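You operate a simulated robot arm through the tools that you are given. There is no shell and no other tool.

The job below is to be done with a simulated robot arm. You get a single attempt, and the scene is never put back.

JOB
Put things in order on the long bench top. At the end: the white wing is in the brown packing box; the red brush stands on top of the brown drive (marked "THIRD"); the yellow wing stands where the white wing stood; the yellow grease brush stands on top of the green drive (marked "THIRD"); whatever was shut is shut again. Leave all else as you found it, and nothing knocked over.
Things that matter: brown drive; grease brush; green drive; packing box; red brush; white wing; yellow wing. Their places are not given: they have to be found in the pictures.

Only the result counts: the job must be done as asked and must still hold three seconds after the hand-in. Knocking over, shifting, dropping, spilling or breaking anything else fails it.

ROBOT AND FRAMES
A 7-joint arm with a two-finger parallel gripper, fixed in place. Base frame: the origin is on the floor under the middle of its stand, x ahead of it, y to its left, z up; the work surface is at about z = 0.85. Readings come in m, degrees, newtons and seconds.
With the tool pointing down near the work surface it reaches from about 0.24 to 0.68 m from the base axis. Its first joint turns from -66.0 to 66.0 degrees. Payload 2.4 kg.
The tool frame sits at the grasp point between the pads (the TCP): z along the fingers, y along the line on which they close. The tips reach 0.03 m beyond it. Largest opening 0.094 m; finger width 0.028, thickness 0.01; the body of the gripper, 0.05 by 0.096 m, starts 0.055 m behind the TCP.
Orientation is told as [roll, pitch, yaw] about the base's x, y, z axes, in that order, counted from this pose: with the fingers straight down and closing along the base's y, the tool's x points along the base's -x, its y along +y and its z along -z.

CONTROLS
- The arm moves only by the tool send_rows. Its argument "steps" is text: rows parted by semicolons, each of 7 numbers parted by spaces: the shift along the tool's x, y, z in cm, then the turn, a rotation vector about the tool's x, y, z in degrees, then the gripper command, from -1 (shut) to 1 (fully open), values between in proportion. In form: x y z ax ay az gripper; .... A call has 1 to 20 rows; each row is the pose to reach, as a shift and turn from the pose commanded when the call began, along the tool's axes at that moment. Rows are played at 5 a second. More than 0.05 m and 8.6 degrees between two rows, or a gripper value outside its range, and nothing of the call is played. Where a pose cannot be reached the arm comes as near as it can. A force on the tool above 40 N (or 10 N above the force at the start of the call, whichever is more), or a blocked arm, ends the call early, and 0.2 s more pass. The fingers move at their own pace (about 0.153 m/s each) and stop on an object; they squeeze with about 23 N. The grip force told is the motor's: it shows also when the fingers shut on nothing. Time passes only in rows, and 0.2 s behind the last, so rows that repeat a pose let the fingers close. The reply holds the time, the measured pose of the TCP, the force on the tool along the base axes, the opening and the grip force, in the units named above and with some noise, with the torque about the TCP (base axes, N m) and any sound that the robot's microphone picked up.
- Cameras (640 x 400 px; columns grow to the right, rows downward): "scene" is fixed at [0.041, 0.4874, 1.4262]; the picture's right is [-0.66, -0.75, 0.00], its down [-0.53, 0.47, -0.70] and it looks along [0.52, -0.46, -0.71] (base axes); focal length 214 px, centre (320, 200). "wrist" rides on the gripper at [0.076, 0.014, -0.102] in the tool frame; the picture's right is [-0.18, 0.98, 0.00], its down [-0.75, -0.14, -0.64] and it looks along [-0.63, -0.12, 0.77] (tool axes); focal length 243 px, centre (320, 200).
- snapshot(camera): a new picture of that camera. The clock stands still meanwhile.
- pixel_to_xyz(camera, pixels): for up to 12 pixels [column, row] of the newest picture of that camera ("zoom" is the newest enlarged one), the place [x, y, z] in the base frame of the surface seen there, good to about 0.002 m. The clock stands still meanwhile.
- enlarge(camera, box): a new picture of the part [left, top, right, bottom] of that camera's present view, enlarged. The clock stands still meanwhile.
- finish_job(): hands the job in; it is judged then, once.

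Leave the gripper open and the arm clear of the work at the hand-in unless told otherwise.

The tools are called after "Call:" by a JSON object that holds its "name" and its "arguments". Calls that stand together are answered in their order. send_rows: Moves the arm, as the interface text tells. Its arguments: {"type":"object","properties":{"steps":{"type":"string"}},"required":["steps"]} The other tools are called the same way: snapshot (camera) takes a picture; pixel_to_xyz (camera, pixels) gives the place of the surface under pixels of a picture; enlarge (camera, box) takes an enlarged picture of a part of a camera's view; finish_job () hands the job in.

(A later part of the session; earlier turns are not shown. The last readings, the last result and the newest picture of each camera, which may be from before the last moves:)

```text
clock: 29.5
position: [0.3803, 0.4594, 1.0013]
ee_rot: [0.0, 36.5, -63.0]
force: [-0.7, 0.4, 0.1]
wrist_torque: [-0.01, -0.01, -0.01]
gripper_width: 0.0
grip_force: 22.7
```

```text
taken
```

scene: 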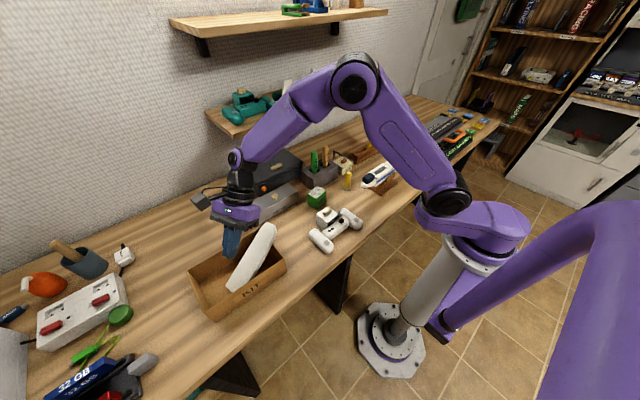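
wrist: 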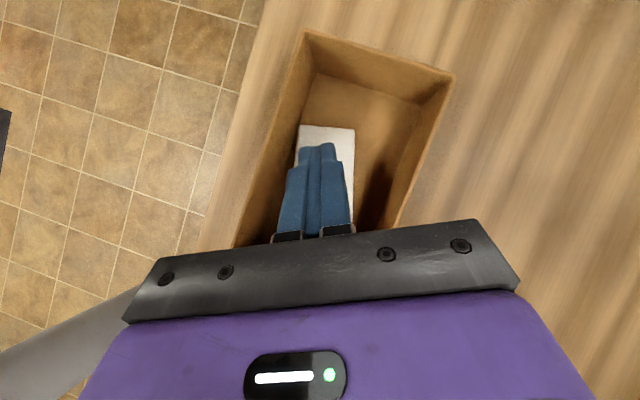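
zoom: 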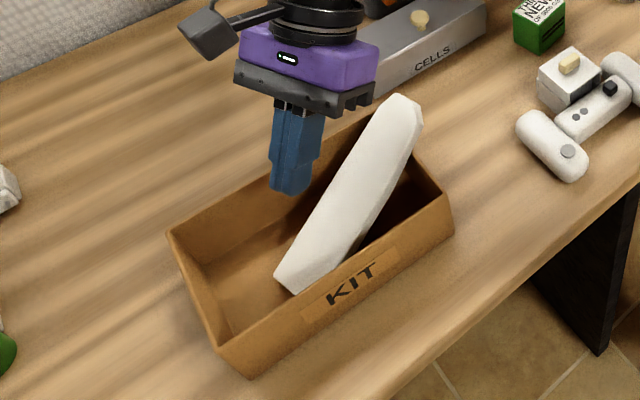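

It settled leaning on the box's −y wall. I'll measure the wing and confirm the box hasn't moved.

Call:
{"name": "pixel_to_xyz", "arguments": {"camera": "zoom", "pixels": [[277, 272], [296, 290], [350, 255], [400, 100], [418, 108], [388, 105], [345, 160], [380, 180], [335, 225], [405, 165], [172, 238], [452, 205]]}}

Call:
{"name": "pixel_to_xyz", "arguments": {"camera": "zoom", "pixels": [[255, 375], [222, 345], [442, 190], [452, 228], [422, 150], [240, 300], [420, 200], [365, 120], [310, 210], [290, 240], [365, 235], [400, 150]]}}

```text
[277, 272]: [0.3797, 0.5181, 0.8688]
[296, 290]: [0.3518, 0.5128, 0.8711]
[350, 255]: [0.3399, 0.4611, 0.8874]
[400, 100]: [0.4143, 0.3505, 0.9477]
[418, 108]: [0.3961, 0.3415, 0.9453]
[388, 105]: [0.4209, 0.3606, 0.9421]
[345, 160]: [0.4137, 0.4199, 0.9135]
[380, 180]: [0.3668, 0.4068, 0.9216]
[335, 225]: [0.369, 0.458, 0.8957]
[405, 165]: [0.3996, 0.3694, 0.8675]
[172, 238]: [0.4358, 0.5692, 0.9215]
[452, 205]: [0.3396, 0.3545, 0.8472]
```

```text
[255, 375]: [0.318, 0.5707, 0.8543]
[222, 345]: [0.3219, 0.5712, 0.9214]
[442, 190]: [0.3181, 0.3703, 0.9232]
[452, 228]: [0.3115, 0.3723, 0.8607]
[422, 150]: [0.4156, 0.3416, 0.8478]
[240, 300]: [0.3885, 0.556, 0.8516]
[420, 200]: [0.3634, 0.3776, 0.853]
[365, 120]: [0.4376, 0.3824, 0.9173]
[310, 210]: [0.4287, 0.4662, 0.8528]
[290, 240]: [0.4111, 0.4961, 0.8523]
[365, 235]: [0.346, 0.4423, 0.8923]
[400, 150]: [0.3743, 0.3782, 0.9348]
```

The box is unmoved. The wing's foot is on the floor and its tip leans over the −y wall, so I'd like it fully inside. I'll rise, bring the tool upright (gripper still shut) and look down at it.

Call:
{"name": "send_rows", "arguments": {"steps": "1.4 0 -1.9 0 0 0 -1; 2.9 0 -3.9 0 0 0 -1; 4.3 0 -5.8 0 -6 0 -1; 5.7 0 -7.7 0 -12 0 -1; 7.1 0 -9.6 0 -18 0 -1; 7.1 0 -9.6 0 -24 0 -1; 7.1 0 -9.6 0 -30 0 -1; 7.1 0 -9.6 0 -36.5 0 -1; 7.1 0 -9.6 0 -36.5 0 -1"}}

Call:
{"name": "snapshot", "arguments": {"camera": "wrist"}}

Call:
{"name": "snapshot", "arguments": {"camera": "scene"}}

```text
clock: 31.5
position: [0.3799, 0.4607, 1.1216]
ee_rot: [0.0, -0.1, -63.0]
force: [-0.8, -0.1, -0.5]
wrist_torque: [-0.01, -0.02, 0.02]
gripper_width: 0.0
grip_force: 23.2
```

```text
taken
```

wrist: 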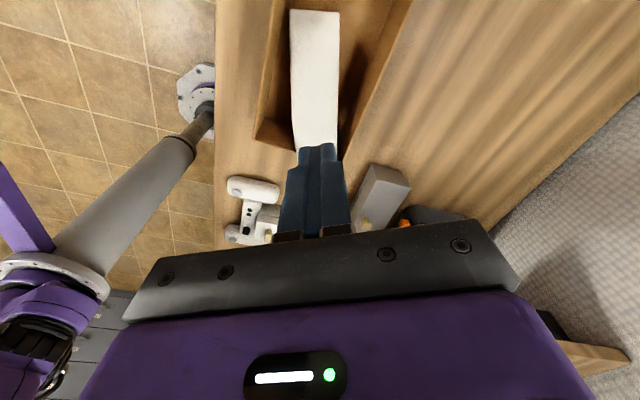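

```text
taken
```

scene: 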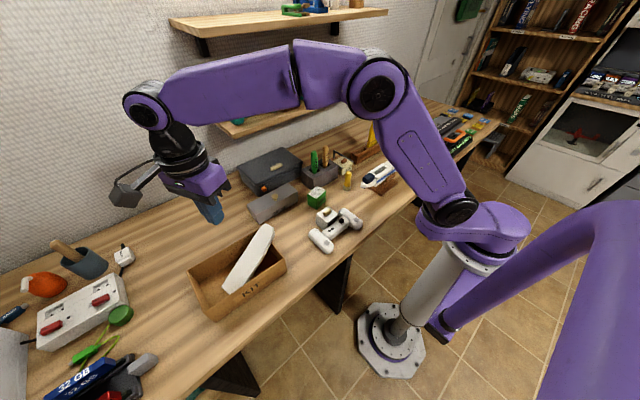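

I'll open the fingers in place (nothing is near) to see the wing between them.

Call:
{"name": "send_rows", "arguments": {"steps": "1 0 0 0 0 0 1; 2 0 0 0 0 0 1; 2 0 0 0 0 0 1"}}

Call:
{"name": "enlarge", "arguments": {"camera": "wrist", "box": [220, 0, 440, 220]}}

```text
clock: 32.3
position: [0.3702, 0.4788, 1.1203]
ee_rot: [0.0, 0.0, -63.2]
force: [0.4, 0.5, -0.5]
wrist_torque: [0.0, 0.02, 0.0]
gripper_width: 0.0939
grip_force: 0.1
```

```text
1.82 times, centred on (330, 110) of wrist
```

zoom: 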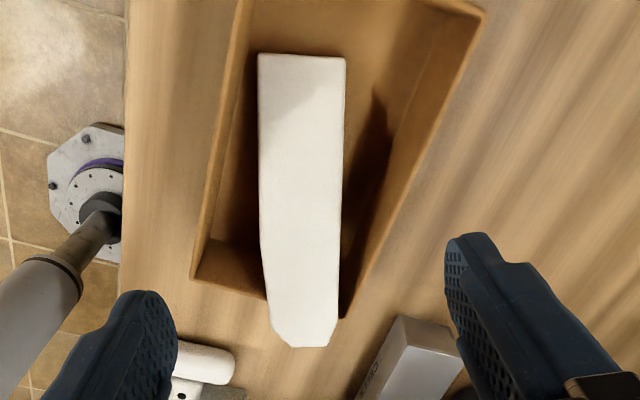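

Call:
{"name": "pixel_to_xyz", "arguments": {"camera": "zoom", "pixels": [[262, 58], [342, 60], [262, 150], [341, 150], [264, 240], [340, 230], [272, 320], [335, 325], [290, 343], [325, 343], [300, 200], [300, 100]]}}

Call:
{"name": "pixel_to_xyz", "arguments": {"camera": "zoom", "pixels": [[235, 10], [193, 277], [265, 296], [345, 316], [478, 15], [420, 140], [215, 150], [300, 30], [225, 230], [360, 120], [245, 200], [355, 230]]}}

```text
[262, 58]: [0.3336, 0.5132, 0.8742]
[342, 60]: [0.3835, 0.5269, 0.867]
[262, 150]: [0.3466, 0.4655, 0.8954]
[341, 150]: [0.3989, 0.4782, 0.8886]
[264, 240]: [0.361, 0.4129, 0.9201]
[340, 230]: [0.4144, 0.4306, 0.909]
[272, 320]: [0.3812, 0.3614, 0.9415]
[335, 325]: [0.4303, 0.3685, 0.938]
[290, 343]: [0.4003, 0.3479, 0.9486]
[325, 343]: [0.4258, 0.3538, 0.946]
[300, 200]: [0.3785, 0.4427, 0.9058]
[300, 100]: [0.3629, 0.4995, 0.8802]
```

```text
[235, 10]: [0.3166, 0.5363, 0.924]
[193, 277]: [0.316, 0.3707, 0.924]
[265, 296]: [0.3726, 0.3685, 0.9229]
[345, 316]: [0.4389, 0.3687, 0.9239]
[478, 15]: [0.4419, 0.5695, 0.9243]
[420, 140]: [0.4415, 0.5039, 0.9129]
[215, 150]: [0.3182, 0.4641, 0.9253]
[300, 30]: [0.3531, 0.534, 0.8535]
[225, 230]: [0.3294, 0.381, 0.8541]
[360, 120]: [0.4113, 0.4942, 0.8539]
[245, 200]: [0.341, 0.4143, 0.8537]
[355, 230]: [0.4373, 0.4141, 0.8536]
```

The wing's centre line runs at about 17° to the box, rising toward −y. I'll grip it across its 62 mm width near its lower third: yaw −73°, part-open (72 mm), descending to just above it first.

Call:
{"name": "send_rows", "arguments": {"steps": "-0.7 -0.1 3 0 0 3 0.53; -1.4 -0.2 6 0 0 6 0.53; -2.1 -0.3 9 0 0 9 0.53; -2.83 -0.44 12 0 0 10 0.53; -2.83 -0.44 12 0 0 10 0.53; -2.83 -0.44 12 0 0 10 0.53"}}

Call:
{"name": "snapshot", "arguments": {"camera": "wrist"}}

```text
clock: 33.7
position: [0.3798, 0.4515, 1.0025]
ee_rot: [0.0, 0.0, -73.1]
force: [-0.1, -0.2, -0.4]
wrist_torque: [-0.03, 0.02, 0.01]
gripper_width: 0.0718
grip_force: 0.1
```

```text
taken
```

wrist: 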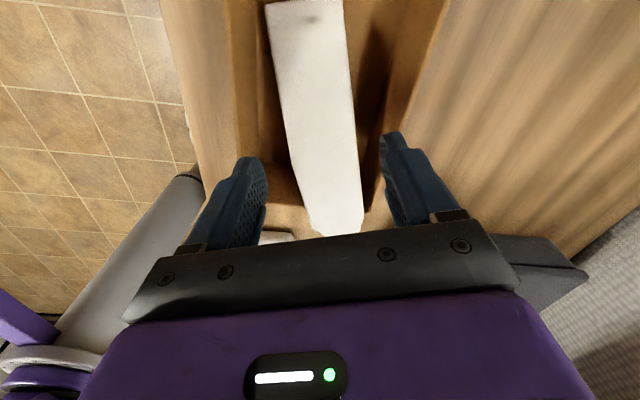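

The fingers straddle the wing. Descending slowly to z≈0.895.

Call:
{"name": "send_rows", "arguments": {"steps": "0 0 3 0 0 0 0.53; 0 0 6 0 0 0 0.53; 0 0 7.5 0 0 0 0.53; 0 0 8.5 0 0 0 0.53; 0 0 9.5 0 0 0 0.53; 0 0 10.5 0 0 0 0.53; 0 0 10.5 0 0 0 0.53"}}

Call:
{"name": "snapshot", "arguments": {"camera": "wrist"}}

Call:
{"name": "enlarge", "arguments": {"camera": "scene", "box": [170, 190, 310, 330]}}

```text
clock: 35.3
position: [0.3794, 0.4518, 0.8966]
ee_rot: [0.0, -0.1, -73.1]
force: [-0.1, 0.1, 0.4]
wrist_torque: [0.02, -0.02, 0.0]
gripper_width: 0.0721
grip_force: 0.0
```

```text
taken
```

wrist: 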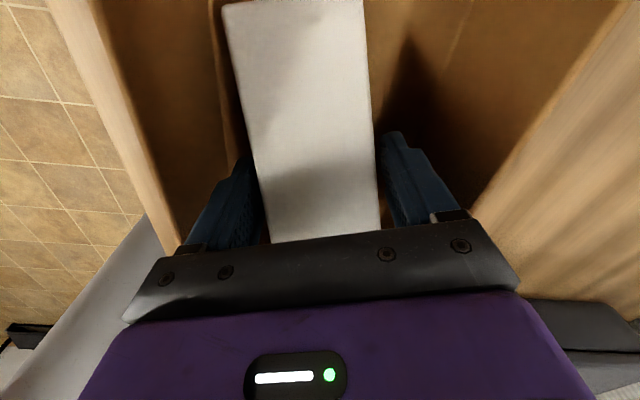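

```text
2.86 times, centred on (240, 260) of scene
```

zoom: 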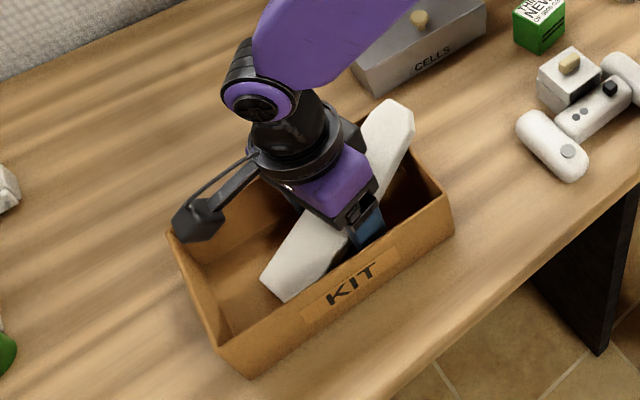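

Fingers are on both sides with no force. Closing on the wing's width.

Call:
{"name": "send_rows", "arguments": {"steps": "0 0 0 0 0 0 0.3; 0 0 0 0 0 0 0; 0 0 0 0 0 0 -1; 0 0 0 0 0 0 -1; 0 0 0 0 0 0 -1"}}

Call:
{"name": "enlarge", "arguments": {"camera": "scene", "box": [170, 190, 310, 330]}}

```text
clock: 36.5
position: [0.3798, 0.4515, 0.8958]
ee_rot: [0.0, 0.0, -73.1]
force: [0.1, -0.8, 0.3]
wrist_torque: [0.01, 0.03, 0.0]
gripper_width: 0.0646
grip_force: 22.9
```

```text
2.86 times, centred on (240, 260) of scene
```

zoom: 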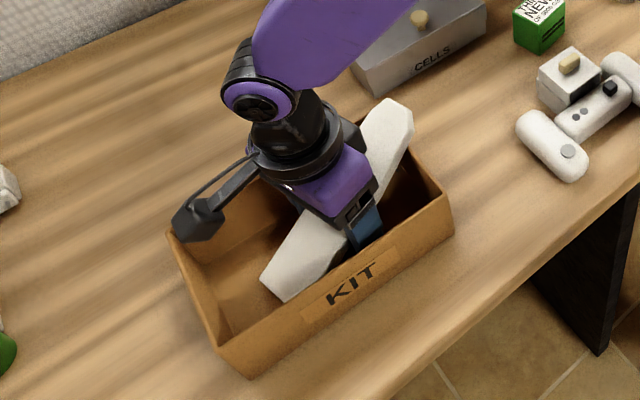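

Held at 64.6 mm. Lifting 3 cm slowly and checking.

Call:
{"name": "send_rows", "arguments": {"steps": "0 0 -0.5 0 0 0 -1; 0 0 -1 0 0 0 -1; 0 0 -2 0 0 0 -1; 0 0 -3 0 0 0 -1; 0 0 -3 0 0 0 -1; 0 0 -3 0 0 0 -1"}}

Call:
{"name": "enlarge", "arguments": {"camera": "scene", "box": [170, 190, 310, 330]}}

Call:
{"name": "snapshot", "arguments": {"camera": "wrist"}}

```text
clock: 37.9
position: [0.3798, 0.4498, 0.9258]
ee_rot: [0.1, 0.0, -73.1]
force: [0.5, 0.6, -1.3]
wrist_torque: [0.0, -0.04, -0.01]
gripper_width: 0.0643
grip_force: 22.7
```

```text
2.86 times, centred on (240, 260) of scene
```

zoom: 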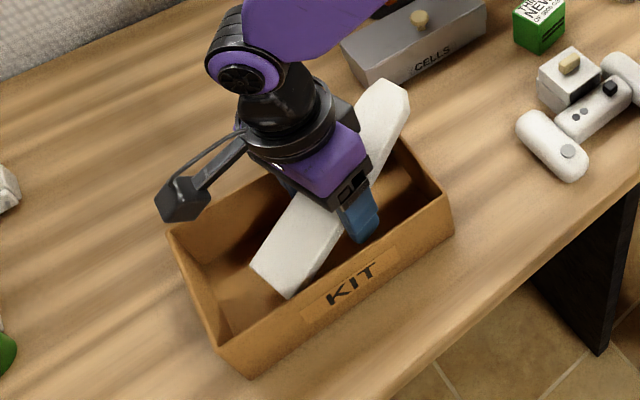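

```text
taken
```

wrist: 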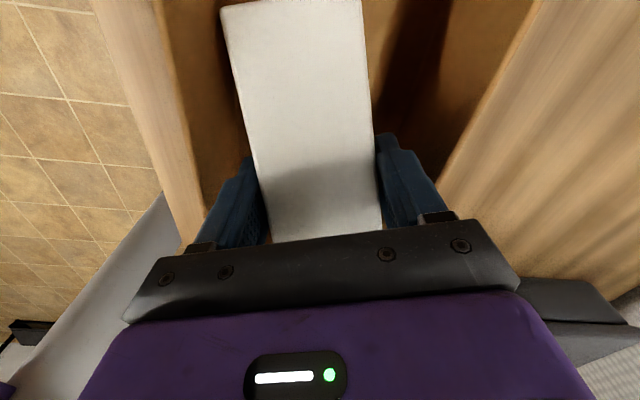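

Wing lifts with the gripper. I'll measure its ends to plan the shift.

Call:
{"name": "pixel_to_xyz", "arguments": {"camera": "zoom", "pixels": [[254, 268], [286, 290], [330, 240], [385, 85], [405, 95], [372, 95], [395, 140]]}}

Call:
{"name": "pixel_to_xyz", "arguments": {"camera": "wrist", "pixels": [[225, 8], [358, 3], [260, 160], [375, 160], [300, 100], [300, 200]]}}

```text
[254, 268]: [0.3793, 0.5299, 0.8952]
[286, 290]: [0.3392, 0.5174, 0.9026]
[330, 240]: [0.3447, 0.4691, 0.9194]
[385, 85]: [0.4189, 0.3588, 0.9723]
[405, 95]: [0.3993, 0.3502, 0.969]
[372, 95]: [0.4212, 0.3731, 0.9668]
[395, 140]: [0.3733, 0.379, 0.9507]
```

```text
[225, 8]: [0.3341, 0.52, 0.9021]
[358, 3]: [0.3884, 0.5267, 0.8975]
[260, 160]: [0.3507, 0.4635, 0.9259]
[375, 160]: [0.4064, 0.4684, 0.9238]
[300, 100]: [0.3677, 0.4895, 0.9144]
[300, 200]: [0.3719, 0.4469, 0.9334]
```

Now rotating about −15° to align with the box and shifting ~3.7 cm toward +y so both ends lie between the end walls.

Call:
{"name": "send_rows", "arguments": {"steps": "0.9 0.2 0 0 0 4 -1; 1.8 0.4 0 0 0 8 -1; 2.7 0.55 0 0 0 12 -1; 3.67 0.72 0 0 0 15 -1; 3.67 0.72 0 0 0 15 -1"}}

Call:
{"name": "enlarge", "arguments": {"camera": "scene", "box": [170, 190, 310, 330]}}

Call:
{"name": "snapshot", "arguments": {"camera": "wrist"}}

```text
clock: 39.1
position: [0.3756, 0.487, 0.9265]
ee_rot: [0.0, 0.0, -88.3]
force: [-0.4, -0.3, -0.3]
wrist_torque: [-0.02, 0.01, -0.01]
gripper_width: 0.0642
grip_force: 23.2
```

```text
2.86 times, centred on (240, 260) of scene
```

zoom: 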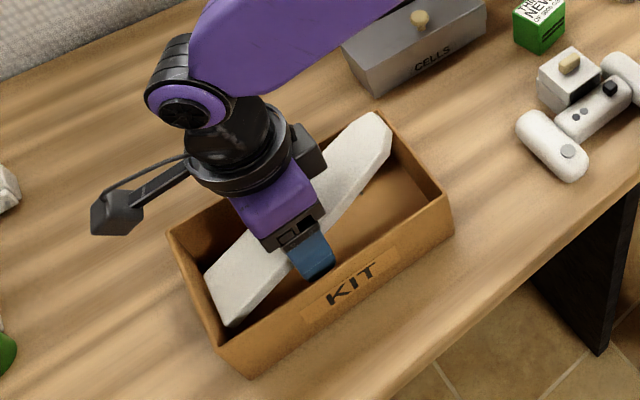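

```text
taken
```

wrist: 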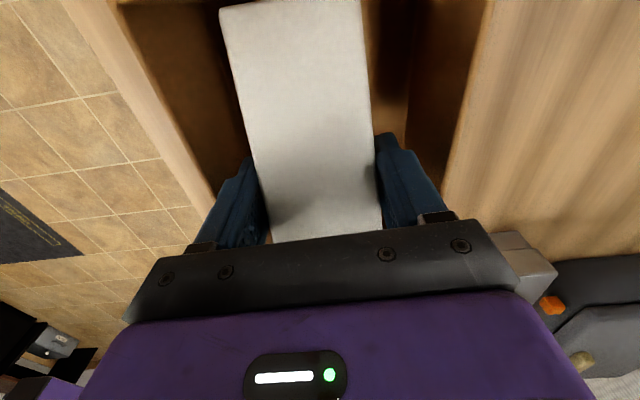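

Call:
{"name": "pixel_to_xyz", "arguments": {"camera": "zoom", "pixels": [[207, 272], [228, 322], [262, 295], [372, 115], [390, 150], [385, 130], [360, 125], [340, 190]]}}

```text
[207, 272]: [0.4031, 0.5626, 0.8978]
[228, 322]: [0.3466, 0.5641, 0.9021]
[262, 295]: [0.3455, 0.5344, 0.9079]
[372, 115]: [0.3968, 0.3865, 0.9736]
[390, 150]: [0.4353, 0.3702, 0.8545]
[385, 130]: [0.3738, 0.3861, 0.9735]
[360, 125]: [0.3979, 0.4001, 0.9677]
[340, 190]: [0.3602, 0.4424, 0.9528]
```

Both ends are between the walls (foot y 0.563, tip y 0.386). Lowering until the foot touches the floor.

Call:
{"name": "send_rows", "arguments": {"steps": "0 0 1 0 0 0 -1; 0 0 2 0 0 0 -1; 0 0 2.5 0 0 0 -1; 0 0 2.8 0 0 0 -1; 0 0 3 0 0 0 -1"}}

```text
clock: 40.3
position: [0.3759, 0.4866, 0.8967]
ee_rot: [0.2, 0.1, -88.1]
force: [-0.7, -0.6, 0.7]
wrist_torque: [0.08, -0.01, 0.01]
gripper_width: 0.0642
grip_force: 22.8
```

Slight contact felt. Opening gently to about 74 mm.

Call:
{"name": "send_rows", "arguments": {"steps": "0 0 0 0 0 0 0.38; 0 0 0 0 0 0 0.42; 0 0 0 0 0 0 0.48; 0 0 0 0 0 0 0.57; 0 0 0 0 0 0 0.57; 0 0 0 0 0 0 0.57"}}

Call:
{"name": "enlarge", "arguments": {"camera": "scene", "box": [170, 190, 310, 330]}}

Call:
{"name": "snapshot", "arguments": {"camera": "wrist"}}

```text
clock: 41.7
position: [0.378, 0.4887, 0.8961]
ee_rot: [0.0, 0.0, -88.1]
force: [0.0, -0.8, 0.3]
wrist_torque: [-0.03, 0.02, -0.02]
gripper_width: 0.0738
grip_force: 0.1
```

```text
2.86 times, centred on (240, 260) of scene
```

zoom: 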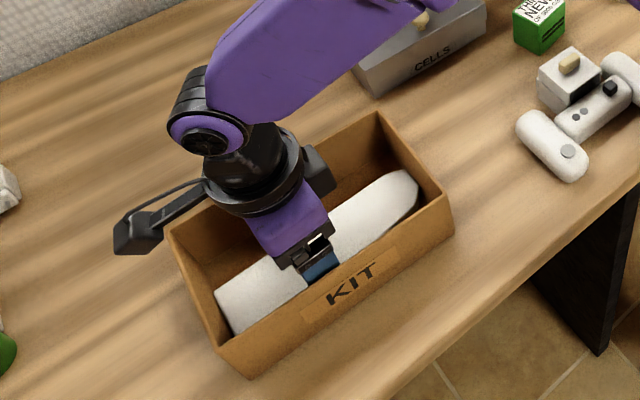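

```text
taken
```

wrist: 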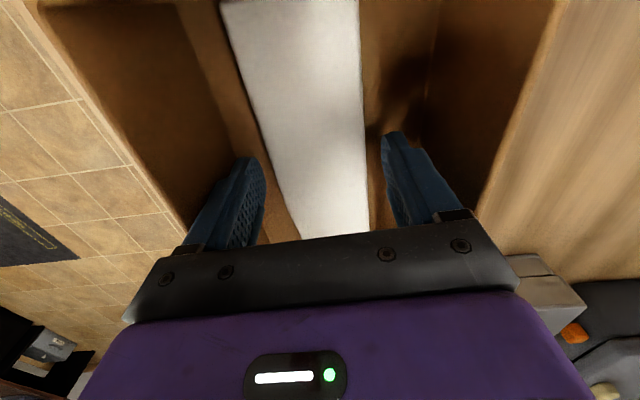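

The wing now lies down inside the box. Rising straight up and away.

Call:
{"name": "send_rows", "arguments": {"steps": "0 0 -1 0 0 0 0.57; 0 0 -3 0 0 0 0.57; 0 0 -6 0 0 0 0.57; 0 0 -10 0 0 0 0.57; 0 0 -14 0 0 0 0.57; 0 0 -18 0 0 0 0.57; 0 0 -22 0 0 0 0.57; 0 0 -26 0 0 0 1; 0 0 -30 0 0 0 1; 0 0 -30 0 0 0 1"}}

Call:
{"name": "enlarge", "arguments": {"camera": "scene", "box": [170, 190, 310, 330]}}

Call:
{"name": "pixel_to_xyz", "arguments": {"camera": "zoom", "pixels": [[217, 292], [235, 330], [405, 172], [418, 200], [300, 250], [360, 205], [172, 238], [222, 345], [442, 190], [378, 118], [255, 375], [452, 228]]}}

```text
clock: 43.9
position: [0.377, 0.4874, 1.1949]
ee_rot: [0.1, -0.1, -88.1]
force: [0.0, -0.2, -0.2]
wrist_torque: [-0.03, -0.01, -0.01]
gripper_width: 0.0939
grip_force: 0.0
```

```text
2.86 times, centred on (240, 260) of scene
```

zoom: 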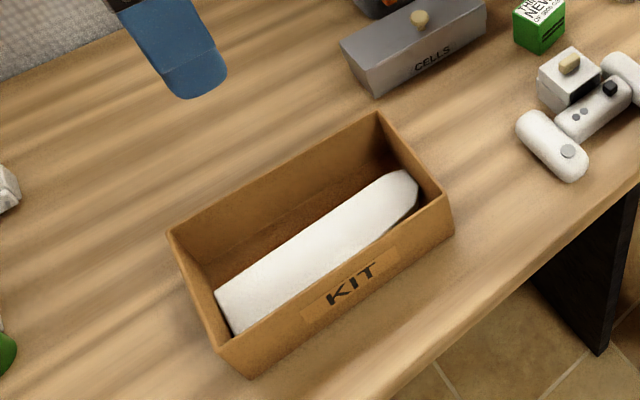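

```text
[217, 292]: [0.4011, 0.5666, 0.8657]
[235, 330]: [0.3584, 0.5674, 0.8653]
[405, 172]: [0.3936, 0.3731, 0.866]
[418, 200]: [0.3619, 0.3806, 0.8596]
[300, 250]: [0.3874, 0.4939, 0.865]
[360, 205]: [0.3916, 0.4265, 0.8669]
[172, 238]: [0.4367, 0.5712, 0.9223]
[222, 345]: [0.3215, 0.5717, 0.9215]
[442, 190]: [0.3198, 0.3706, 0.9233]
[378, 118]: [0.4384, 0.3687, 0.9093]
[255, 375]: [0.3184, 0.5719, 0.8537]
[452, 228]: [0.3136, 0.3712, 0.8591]
```

The white wing lies flat in the box and the box is unmoved. Now travelling back toward the rack at a safe height with the gripper open, squaring yaw to −90°.

Call:
{"name": "send_rows", "arguments": {"steps": "-4.3 0.1 -0.35 0 0 0.2 1; -8.6 0.25 -0.7 0 0 0.4 1; -12.9 0.4 -1 0 0 0.6 1; -17.2 0.5 -1.4 0 0 0.8 1; -21.5 0.6 -1.7 0 0 1 1; -25.8 0.75 -2.1 0 0 1.2 1; -30.1 0.9 -2.4 0 0 1.4 1; -34.4 1 -2.8 0 0 1.5 1; -38.7 1.15 -3.1 0 0 1.6 1; -43 1.3 -3.4 0 0 1.7 1; -47.3 1.4 -3.8 0 0 1.8 1; -51.6 1.5 -4.1 0 0 1.9 1; -55.9 1.65 -4.5 0 0 1.9 1; -60.2 1.8 -4.8 0 0 1.9 1; -64.5 1.9 -5.1 0 0 1.9 1; -68.8 2.03 -5.5 0 0 1.9 1; -68.8 2.03 -5.5 0 0 1.9 1; -68.8 2.03 -5.5 0 0 1.9 1"}}

Call:
{"name": "snapshot", "arguments": {"camera": "wrist"}}

Call:
{"name": "snapshot", "arguments": {"camera": "scene"}}

```text
clock: 47.7
position: [0.4208, -0.2008, 1.2479]
ee_rot: [0.0, 0.0, -90.0]
force: [0.2, 0.0, 0.5]
wrist_torque: [-0.02, -0.01, 0.0]
gripper_width: 0.0938
grip_force: 0.2
```

```text
taken
```

wrist: 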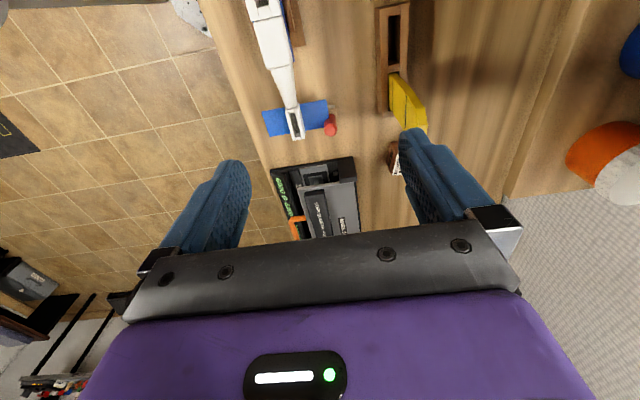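

```text
taken
```

scene: 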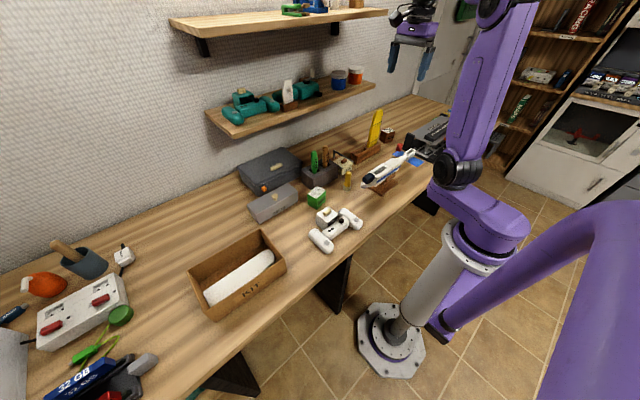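

From above I can see the rack, its empty slot and the yellow wing. I'll enlarge and measure.

Call:
{"name": "enlarge", "arguments": {"camera": "wrist", "box": [350, 0, 450, 140]}}

Call:
{"name": "pixel_to_xyz", "arguments": {"camera": "zoom", "pixels": [[260, 30], [330, 30], [285, 60], [310, 60], [285, 150], [312, 150], [285, 175], [275, 310], [300, 250], [340, 250], [345, 340], [395, 340]]}}

```text
2.86 times, centred on (400, 70) of wrist
```

zoom: 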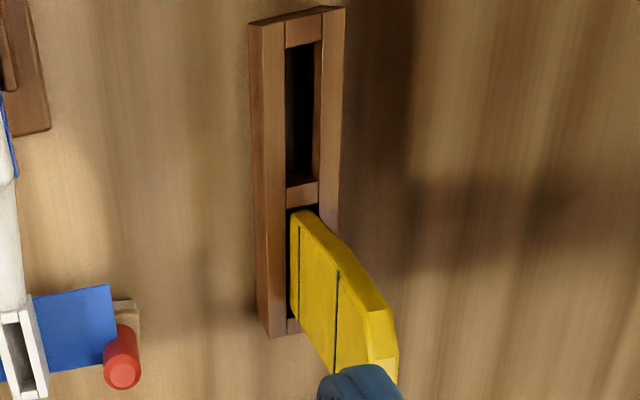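

```text
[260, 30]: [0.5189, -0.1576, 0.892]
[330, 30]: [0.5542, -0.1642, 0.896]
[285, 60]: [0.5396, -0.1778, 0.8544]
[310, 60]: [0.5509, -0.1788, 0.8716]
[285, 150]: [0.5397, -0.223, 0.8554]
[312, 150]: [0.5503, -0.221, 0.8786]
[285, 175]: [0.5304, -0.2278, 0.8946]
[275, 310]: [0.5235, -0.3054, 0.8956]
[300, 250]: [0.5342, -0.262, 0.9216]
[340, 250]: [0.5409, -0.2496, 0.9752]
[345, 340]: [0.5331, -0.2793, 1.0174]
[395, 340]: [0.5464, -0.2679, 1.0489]
```

Call:
{"name": "pixel_to_xyz", "arguments": {"camera": "zoom", "pixels": [[282, 100], [280, 60], [284, 150], [319, 60], [322, 100], [323, 160], [303, 38], [303, 188], [287, 215], [285, 260], [333, 215], [292, 325]]}}

```text
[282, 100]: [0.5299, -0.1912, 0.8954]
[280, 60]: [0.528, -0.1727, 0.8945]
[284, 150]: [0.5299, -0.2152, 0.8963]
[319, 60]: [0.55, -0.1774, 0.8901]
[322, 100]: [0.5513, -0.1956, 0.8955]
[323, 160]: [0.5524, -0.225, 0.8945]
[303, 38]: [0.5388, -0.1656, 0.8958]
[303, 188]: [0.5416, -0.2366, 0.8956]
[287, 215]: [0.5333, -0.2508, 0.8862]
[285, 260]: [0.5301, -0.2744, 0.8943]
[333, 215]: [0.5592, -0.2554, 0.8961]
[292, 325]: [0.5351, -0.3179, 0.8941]
```

The slot spans x 0.531–0.551, y −0.168 to −0.235, floor 0.855. Now moving above the yellow wing, open, at z≈1.15.

Call:
{"name": "send_rows", "arguments": {"steps": "-1.6 2.4 1 0 0 0 1; -3.2 4.8 3 0 0 0 1; -4.8 7.2 5 0 0 0 1; -6.4 9.6 7.5 0 0 0 1; -8 12.1 9.8 0 0 0 1; -8 12.1 9.8 0 0 0 1; -8 12.1 9.8 0 0 0 1"}}

Call:
{"name": "snapshot", "arguments": {"camera": "wrist"}}

Call:
{"name": "enlarge", "arguments": {"camera": "scene", "box": [310, 60, 430, 170]}}

```text
clock: 49.3
position: [0.5413, -0.28, 1.1514]
ee_rot: [0.0, 0.0, -90.0]
force: [-0.1, 1.0, 0.0]
wrist_torque: [0.03, 0.0, 0.0]
gripper_width: 0.094
grip_force: 0.0
```

```text
taken
```

wrist: 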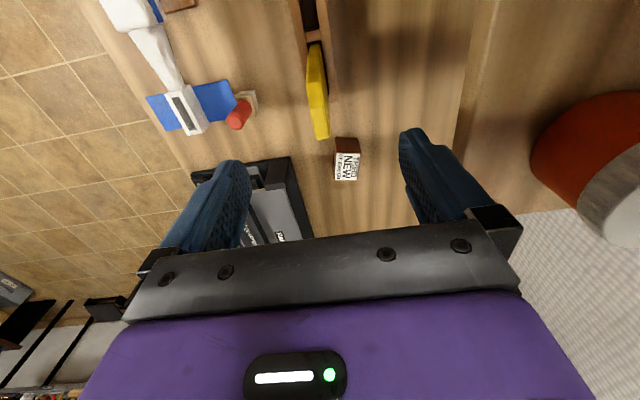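

```text
3.64 times, centred on (370, 115) of scene
```

zoom: 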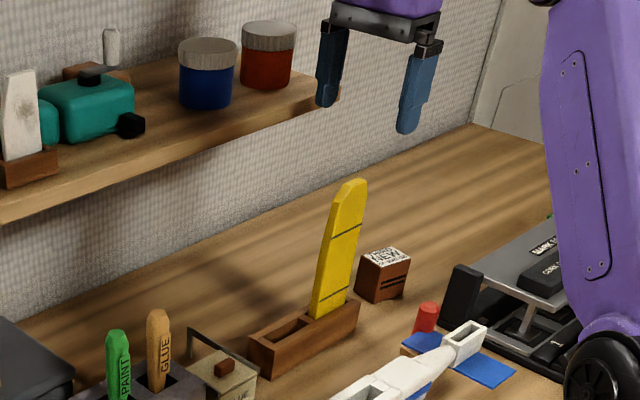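

Checking the shelf corner and jar clearance near the gripper, and the yellow wing's top.

Call:
{"name": "pixel_to_xyz", "arguments": {"camera": "zoom", "pixels": [[338, 95], [310, 100], [265, 70], [205, 80], [350, 182], [362, 190], [335, 250], [310, 310], [345, 298], [322, 240], [355, 230], [330, 105]]}}

Call:
{"name": "enlarge", "arguments": {"camera": "wrist", "box": [270, 0, 370, 150]}}

Call:
{"name": "pixel_to_xyz", "arguments": {"camera": "zoom", "pixels": [[290, 130], [310, 130], [300, 180], [322, 180], [315, 270], [335, 270], [325, 325], [330, 300], [285, 50], [307, 50], [300, 95], [280, 200]]}}

```text
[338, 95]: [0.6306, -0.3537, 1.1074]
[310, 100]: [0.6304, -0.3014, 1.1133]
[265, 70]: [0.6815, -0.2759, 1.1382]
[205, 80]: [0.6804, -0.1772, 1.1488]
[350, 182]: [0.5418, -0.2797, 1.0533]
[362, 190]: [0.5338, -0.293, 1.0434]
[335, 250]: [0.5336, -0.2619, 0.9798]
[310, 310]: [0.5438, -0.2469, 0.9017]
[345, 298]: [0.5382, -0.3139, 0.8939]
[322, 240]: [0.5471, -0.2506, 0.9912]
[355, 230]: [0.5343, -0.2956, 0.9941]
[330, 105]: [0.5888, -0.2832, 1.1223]
```

```text
2.67 times, centred on (320, 75) of wrist
```

zoom: 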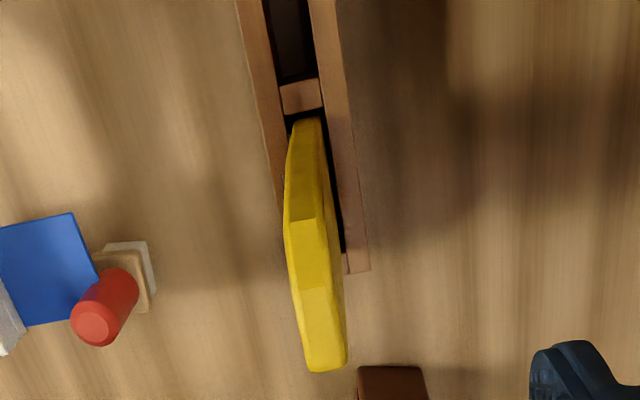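

```text
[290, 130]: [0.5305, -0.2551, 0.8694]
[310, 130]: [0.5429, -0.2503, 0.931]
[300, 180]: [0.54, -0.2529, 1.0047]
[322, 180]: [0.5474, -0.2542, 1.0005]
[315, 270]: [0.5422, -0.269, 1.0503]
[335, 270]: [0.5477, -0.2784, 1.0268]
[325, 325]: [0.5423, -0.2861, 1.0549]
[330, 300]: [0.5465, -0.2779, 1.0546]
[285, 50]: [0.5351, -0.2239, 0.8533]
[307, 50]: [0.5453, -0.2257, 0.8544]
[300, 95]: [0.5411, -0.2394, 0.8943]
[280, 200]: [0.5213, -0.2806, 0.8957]
```

Clearances are fine (shelf front x 0.63). Yellow wing centre is x≈0.543, y≈−0.281, top 1.055. Descending to z≈1.012 around it.

Call:
{"name": "send_rows", "arguments": {"steps": "0 0.1 3 0 0 0 1; 0 0.15 6 0 0 0 1; 0 0.15 9 0 0 0 1; 0 0.15 11.5 0 0 0 1; 0 0.15 13 0 0 0 1; 0 0.15 13.9 0 0 0 1; 0 0.15 13.9 0 0 0 1; 0 0.15 13.9 0 0 0 1"}}

Call:
{"name": "snapshot", "arguments": {"camera": "wrist"}}

```text
clock: 51.1
position: [0.5407, -0.2789, 1.0144]
ee_rot: [0.0, 0.0, -90.1]
force: [0.0, -0.4, -0.2]
wrist_torque: [0.01, -0.03, 0.01]
gripper_width: 0.0942
grip_force: 0.1
```

```text
taken
```

wrist: 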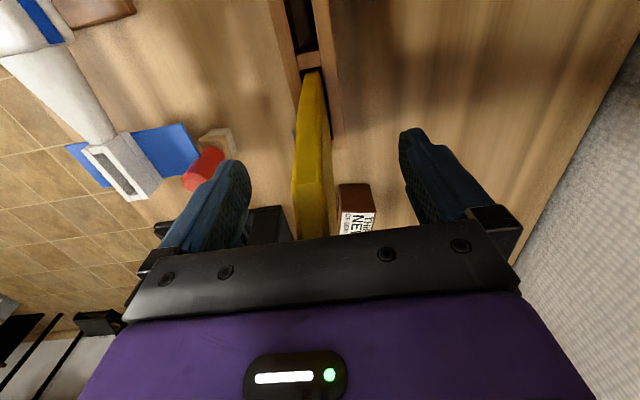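

Clear so far. Closing gently on the yellow wing.

Call:
{"name": "send_rows", "arguments": {"steps": "0 0 0 0 0 0 0; 0 0 0 0 0 0 -0.36; 0 0 0 0 0 0 -0.5; 0 0 0 0 0 0 -1; 0 0 0 0 0 0 -1; 0 0 0 0 0 0 -1"}}

Call:
{"name": "snapshot", "arguments": {"camera": "wrist"}}

```text
clock: 52.5
position: [0.5422, -0.2784, 1.0149]
ee_rot: [0.0, 0.0, -90.0]
force: [-0.8, -0.4, 0.1]
wrist_torque: [0.01, -0.02, 0.01]
gripper_width: 0.0174
grip_force: 23.2
```

```text
taken
```

wrist: 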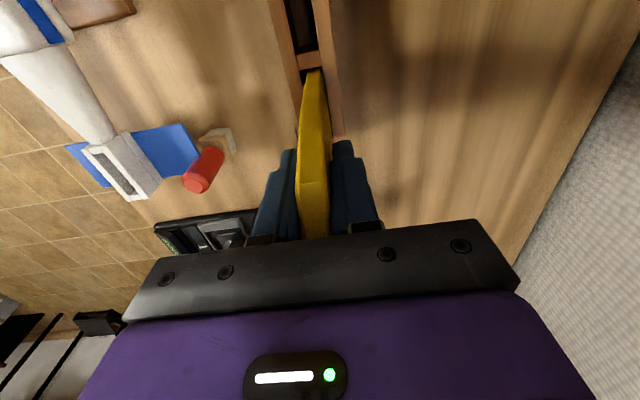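

Held at 17.4 mm. Lifting slowly 5.5 cm.

Call:
{"name": "send_rows", "arguments": {"steps": "0 0 -0.5 0 0 0 -1; 0 0 -1 0 0 0 -1; 0 0 -1.6 0 0 0 -1; 0 0 -2.2 0 0 0 -1; 0 0 -2.8 0 0 0 -1; 0 0 -3.4 0 0 0 -1; 0 0 -4 0 0 0 -1; 0 0 -4.6 0 0 0 -1; 0 0 -5.2 0 0 0 -1; 0 0 -5.6 0 0 0 -1; 0 0 -5.6 0 0 0 -1; 0 0 -5.6 0 0 0 -1"}}

Call:
{"name": "enlarge", "arguments": {"camera": "scene", "box": [330, 80, 410, 170]}}

Call:
{"name": "snapshot", "arguments": {"camera": "wrist"}}

```text
clock: 55.1
position: [0.5432, -0.2788, 1.0698]
ee_rot: [0.0, 0.1, -90.0]
force: [0.2, 0.7, -0.6]
wrist_torque: [-0.02, 0.0, -0.04]
gripper_width: 0.0177
grip_force: 22.1
```

```text
4.44 times, centred on (370, 125) of scene
```

zoom: 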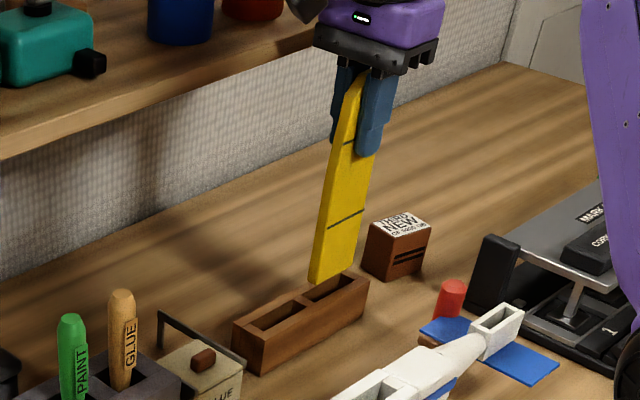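

```text
taken
```

wrist: 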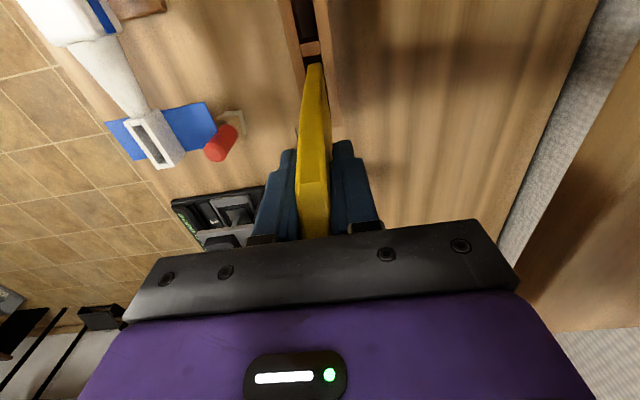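

The wing is out of its slot. Measuring its foot and the empty slots.

Call:
{"name": "pixel_to_xyz", "arguments": {"camera": "zoom", "pixels": [[311, 278], [318, 283], [350, 270], [325, 230], [360, 225], [275, 315], [262, 327], [300, 305], [330, 285], [240, 335], [367, 280], [315, 250]]}}

Call:
{"name": "enlarge", "arguments": {"camera": "wrist", "box": [260, 0, 380, 160]}}

Call:
{"name": "pixel_to_xyz", "arguments": {"camera": "zoom", "pixels": [[302, 165], [312, 165], [295, 200], [320, 200], [290, 110], [275, 60], [305, 60], [255, 60], [330, 60], [298, 120], [285, 300], [325, 300]]}}

```text
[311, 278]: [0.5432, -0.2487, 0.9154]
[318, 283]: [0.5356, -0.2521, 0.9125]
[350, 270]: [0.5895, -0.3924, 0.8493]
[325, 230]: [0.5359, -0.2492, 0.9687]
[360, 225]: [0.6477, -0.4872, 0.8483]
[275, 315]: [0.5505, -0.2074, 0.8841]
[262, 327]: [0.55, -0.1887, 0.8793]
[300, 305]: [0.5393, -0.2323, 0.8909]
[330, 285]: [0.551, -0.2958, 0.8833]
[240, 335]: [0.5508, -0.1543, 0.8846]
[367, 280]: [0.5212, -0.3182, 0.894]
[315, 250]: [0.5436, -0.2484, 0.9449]
```

```text
2.50 times, centred on (320, 80) of wrist
```

zoom: 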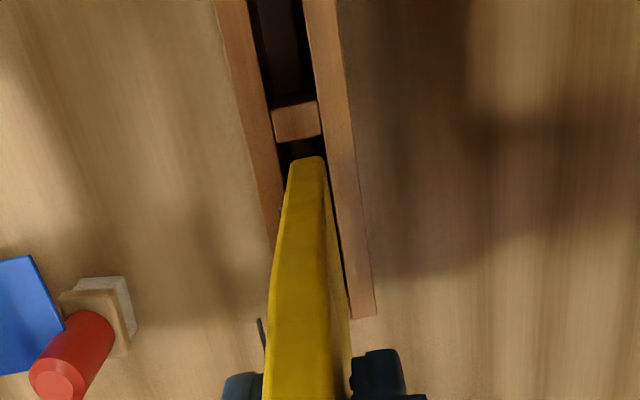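

```text
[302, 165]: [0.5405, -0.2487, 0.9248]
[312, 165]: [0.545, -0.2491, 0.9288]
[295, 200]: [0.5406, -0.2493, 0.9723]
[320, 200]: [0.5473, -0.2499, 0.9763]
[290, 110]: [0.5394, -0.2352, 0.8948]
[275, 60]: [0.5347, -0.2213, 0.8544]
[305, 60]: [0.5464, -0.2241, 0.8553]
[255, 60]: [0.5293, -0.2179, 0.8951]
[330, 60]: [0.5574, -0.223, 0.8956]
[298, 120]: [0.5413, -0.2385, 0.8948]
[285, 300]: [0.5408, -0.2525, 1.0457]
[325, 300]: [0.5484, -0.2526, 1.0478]
```

x is unchanged by the lift, so I move purely +y by 8.0 cm (tool x) at this height.

Call:
{"name": "send_rows", "arguments": {"steps": "1 0 0 0 0 0 -1; 2 0 0 0 0 0 -1; 3 0 0 0 0 0 -1; 4 0 0 0 0 0 -1; 5 0 0 0 0 0 -1; 6 0 0 0 0 0 -1; 7 0 0 0 0 0 -1; 8 0 0 0 0 0 -1; 8 0 0 0 0 0 -1; 8 0 0 0 0 0 -1; 8 0 0 0 0 0 -1"}}

Call:
{"name": "enlarge", "arguments": {"camera": "scene", "box": [330, 100, 400, 170]}}

Call:
{"name": "enlarge", "arguments": {"camera": "wrist", "box": [260, 0, 380, 160]}}

```text
clock: 57.5
position: [0.5424, -0.1996, 1.0704]
ee_rot: [0.0, 0.0, -89.9]
force: [-0.2, 0.6, -0.6]
wrist_torque: [0.02, 0.01, -0.02]
gripper_width: 0.0174
grip_force: 23.1
```

```text
5.71 times, centred on (365, 135) of scene
```

zoom: 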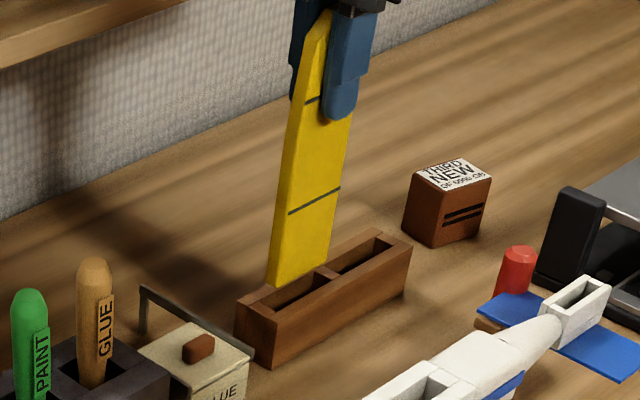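

```text
2.50 times, centred on (320, 80) of wrist
```

zoom: 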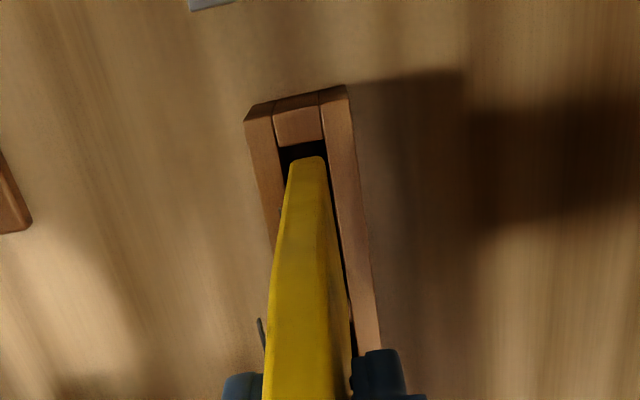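

Call:
{"name": "pixel_to_xyz", "arguments": {"camera": "zoom", "pixels": [[302, 165], [312, 165], [300, 135], [300, 140], [268, 130], [335, 130], [278, 150], [328, 150], [285, 300], [325, 300], [290, 190], [322, 190]]}}

Call:
{"name": "enlarge", "arguments": {"camera": "wrist", "box": [300, 25, 340, 75]}}

```text
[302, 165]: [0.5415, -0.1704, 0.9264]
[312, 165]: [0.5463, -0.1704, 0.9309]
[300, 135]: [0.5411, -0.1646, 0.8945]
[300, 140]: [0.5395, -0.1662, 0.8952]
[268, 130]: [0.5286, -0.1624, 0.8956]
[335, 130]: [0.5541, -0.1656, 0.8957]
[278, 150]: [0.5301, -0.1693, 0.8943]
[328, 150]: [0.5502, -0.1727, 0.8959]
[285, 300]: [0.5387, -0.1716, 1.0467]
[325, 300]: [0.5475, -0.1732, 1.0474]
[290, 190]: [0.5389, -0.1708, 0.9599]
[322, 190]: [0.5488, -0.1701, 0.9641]
```

```text
8.00 times, centred on (320, 50) of wrist
```

zoom: 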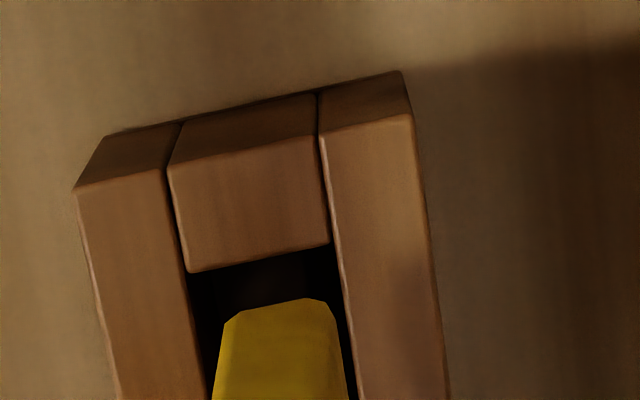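

The wing edge is at y −0.1704, exactly where the white wing's edge was, and the slot end is at −0.1665. Lowering 1.8 cm to the slot mouth, then in small steps.

Call:
{"name": "send_rows", "arguments": {"steps": "0 0 0.6 0 0 0 -1; 0 0 1.2 0 0 0 -1; 0 0 1.6 0 0 0 -1; 0 0 1.6 0 0 0 -1"}}

Call:
{"name": "send_rows", "arguments": {"steps": "0 0 0.3 0 0 0 -1; 0 0 0.5 0 0 0 -1; 0 0 0.5 0 0 0 -1"}}

```text
clock: 58.5
position: [0.5419, -0.2, 1.0553]
ee_rot: [0.0, -0.1, -90.0]
force: [-0.3, 0.0, -0.6]
wrist_torque: [-0.01, -0.02, -0.01]
gripper_width: 0.0174
grip_force: 23.3
```

```text
clock: 59.3
position: [0.5424, -0.1989, 1.0491]
ee_rot: [0.0, 0.0, -90.0]
force: [0.1, -0.6, -0.9]
wrist_torque: [0.0, 0.01, 0.0]
gripper_width: 0.0173
grip_force: 23.1
```

No force yet. Continuing in small steps.

Call:
{"name": "send_rows", "arguments": {"steps": "0 0 0.3 0 0 0 -1; 0 0 0.6 0 0 0 -1; 0 0 0.6 0 0 0 -1"}}

Call:
{"name": "enlarge", "arguments": {"camera": "scene", "box": [335, 110, 395, 170]}}

```text
clock: 60.1
position: [0.5416, -0.1982, 1.044]
ee_rot: [0.0, 0.0, -90.0]
force: [0.1, -0.9, 0.6]
wrist_torque: [-0.01, -0.01, 0.01]
gripper_width: 0.0176
grip_force: 22.9
```

```text
6.67 times, centred on (365, 140) of scene
```

zoom: 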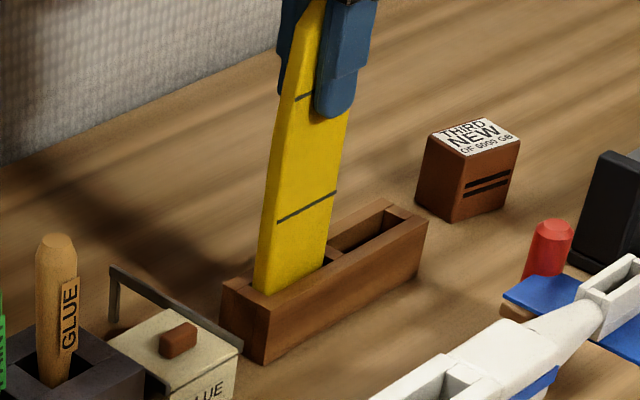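

The foot is entering the slot cleanly. Continuing down in 3 mm steps.

Call:
{"name": "send_rows", "arguments": {"steps": "0 0 0.3 0 0 0 -1; 0 0 0.6 0 0 0 -1; 0 0 0.9 0 0 0 -1; 0 0 1.2 0 0 0 -1; 0 0 1.2 0 0 0 -1"}}

Call:
{"name": "send_rows", "arguments": {"steps": "0 0 0.3 0 0 0 -1; 0 0 0.6 0 0 0 -1; 0 0 0.9 0 0 0 -1; 0 0 0.9 0 0 0 -1"}}

```text
clock: 61.3
position: [0.542, -0.1979, 1.0302]
ee_rot: [-0.1, 0.1, -89.9]
force: [0.6, 0.2, -0.2]
wrist_torque: [0.02, 0.0, -0.01]
gripper_width: 0.0174
grip_force: 23.4
```

```text
clock: 62.3
position: [0.5418, -0.199, 1.0221]
ee_rot: [0.0, 0.1, -90.0]
force: [-0.4, -0.2, -0.2]
wrist_torque: [0.03, -0.02, 0.0]
gripper_width: 0.0174
grip_force: 23.0
```

About 7 mm left to its original seat height. Lowering by 2 mm steps.

Call:
{"name": "send_rows", "arguments": {"steps": "0 0 0.2 0 0 0 -1; 0 0 0.4 0 0 0 -1; 0 0 0.55 0 0 0 -1; 0 0 0.65 0 0 0 -1; 0 0 0.65 0 0 0 -1"}}

```text
clock: 63.5
position: [0.5416, -0.1983, 1.0169]
ee_rot: [0.1, 0.0, -89.9]
force: [0.2, 0.0, -1.1]
wrist_torque: [0.02, -0.03, -0.01]
gripper_width: 0.0176
grip_force: 23.3
```

Call:
{"name": "send_rows", "arguments": {"steps": "0 0 0.08 0 0 0 -1; 0 0 0.15 0 0 0 -1; 0 0 0.15 0 0 0 -1"}}

```text
clock: 64.3
position: [0.5419, -0.1987, 1.0161]
ee_rot: [0.0, 0.0, -90.0]
force: [0.1, 0.1, 1.1]
wrist_torque: [0.06, -0.01, 0.03]
gripper_width: 0.0175
grip_force: 23.0
```

Light contact felt at the seat height. Opening the gripper gently.

Call:
{"name": "send_rows", "arguments": {"steps": "0 0 0 0 0 0 -0.6; 0 0 0 0 0 0 -0.5; 0 0 0 0 0 0 -0.2; 0 0 0 0 0 0 0.3; 0 0 0 0 0 0 1; 0 0 0 0 0 0 1; 0 0 0 0 0 0 1"}}

Call:
{"name": "snapshot", "arguments": {"camera": "wrist"}}

Call:
{"name": "enlarge", "arguments": {"camera": "scene", "box": [320, 90, 400, 170]}}

```text
clock: 65.9
position: [0.5422, -0.1996, 1.015]
ee_rot: [0.0, 0.1, -90.1]
force: [-1.0, 0.6, -0.3]
wrist_torque: [0.02, -0.01, 0.04]
gripper_width: 0.0941
grip_force: 0.1
```

```text
taken
```

wrist: 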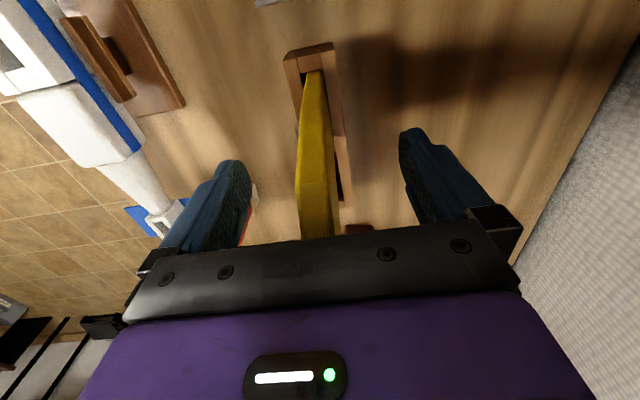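

```text
5.00 times, centred on (360, 130) of scene
```

zoom: 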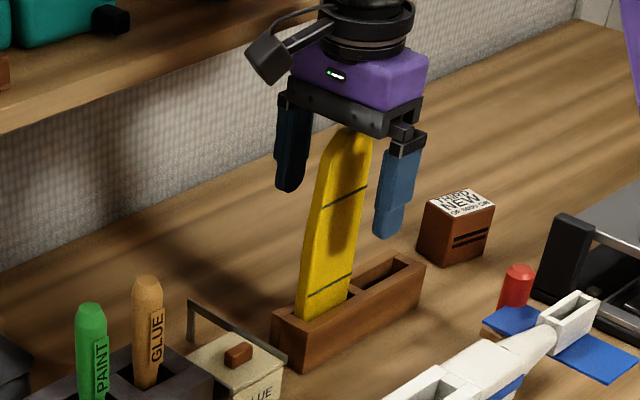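

The yellow wing stands in the white wing's slot. Rising straight up clear of it.

Call:
{"name": "send_rows", "arguments": {"steps": "0 0 -1 0 0 0 1; 0 0 -3 0 0 0 1; 0 0 -6 0 0 0 1; 0 0 -9 0 0 0 1; 0 0 -12 0 0 0 1; 0 0 -15 0 0 0 1; 0 0 -15 0 0 0 1"}}

Call:
{"name": "enlarge", "arguments": {"camera": "scene", "box": [330, 100, 410, 170]}}

Call:
{"name": "pixel_to_xyz", "arguments": {"camera": "zoom", "pixels": [[255, 300], [300, 290], [275, 200], [318, 190], [295, 125], [325, 130]]}}

```text
clock: 67.5
position: [0.5423, -0.1989, 1.1626]
ee_rot: [-0.1, -0.1, -90.0]
force: [-0.2, -0.1, -0.1]
wrist_torque: [0.0, 0.0, 0.0]
gripper_width: 0.094
grip_force: 0.0
```

```text
5.71 times, centred on (370, 135) of scene
```

zoom: 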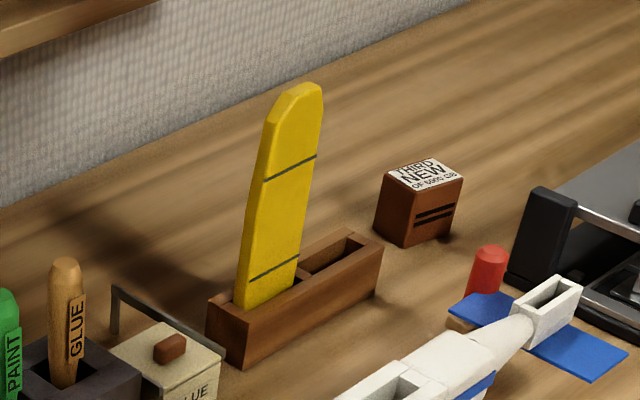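

```text
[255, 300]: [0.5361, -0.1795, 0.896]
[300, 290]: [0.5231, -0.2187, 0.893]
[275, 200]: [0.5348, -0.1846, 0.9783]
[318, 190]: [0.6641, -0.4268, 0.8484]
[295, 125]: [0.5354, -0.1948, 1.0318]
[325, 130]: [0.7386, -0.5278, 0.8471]
```

Yellow wing is standing properly. Now positioning the wrist camera for a close look at the red brush and tail.

Call:
{"name": "send_rows", "arguments": {"steps": "1 -2.5 0 0 0 0 1; 2 -5 1 0 0 0 1; 3 -7.5 3 0 0 0 1; 4.9 -10.2 6 0 0 0 1; 4.9 -10.2 6 0 0 0 1; 4.9 -10.2 6 0 0 0 1"}}

Call:
{"name": "snapshot", "arguments": {"camera": "wrist"}}

Call:
{"name": "enlarge", "arguments": {"camera": "wrist", "box": [240, 130, 380, 230]}}

```text
clock: 68.9
position: [0.4398, -0.1497, 1.1037]
ee_rot: [0.2, -0.1, -89.9]
force: [0.3, 0.0, 0.1]
wrist_torque: [0.02, -0.02, 0.02]
gripper_width: 0.0938
grip_force: 0.1
```

```text
taken
```

wrist: 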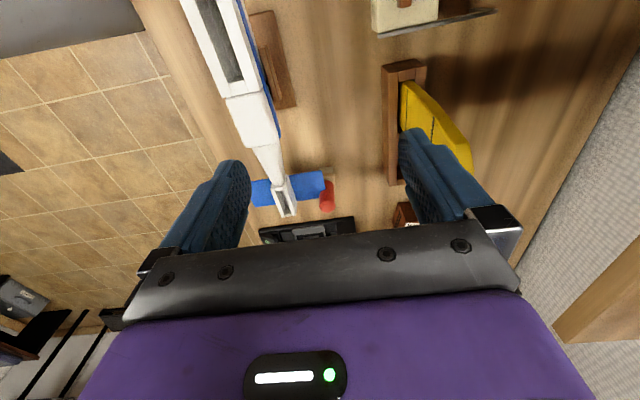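

```text
4.00 times, centred on (310, 180) of wrist
```

zoom: 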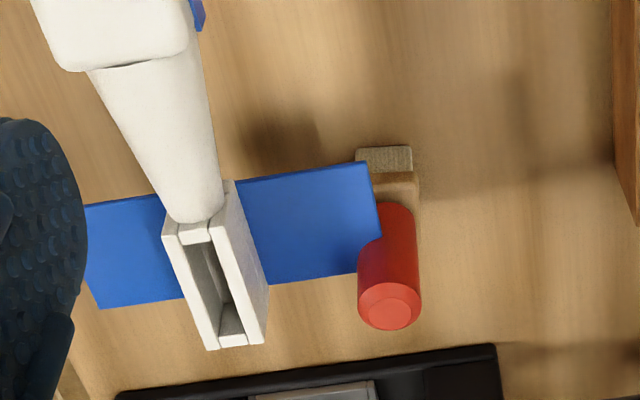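

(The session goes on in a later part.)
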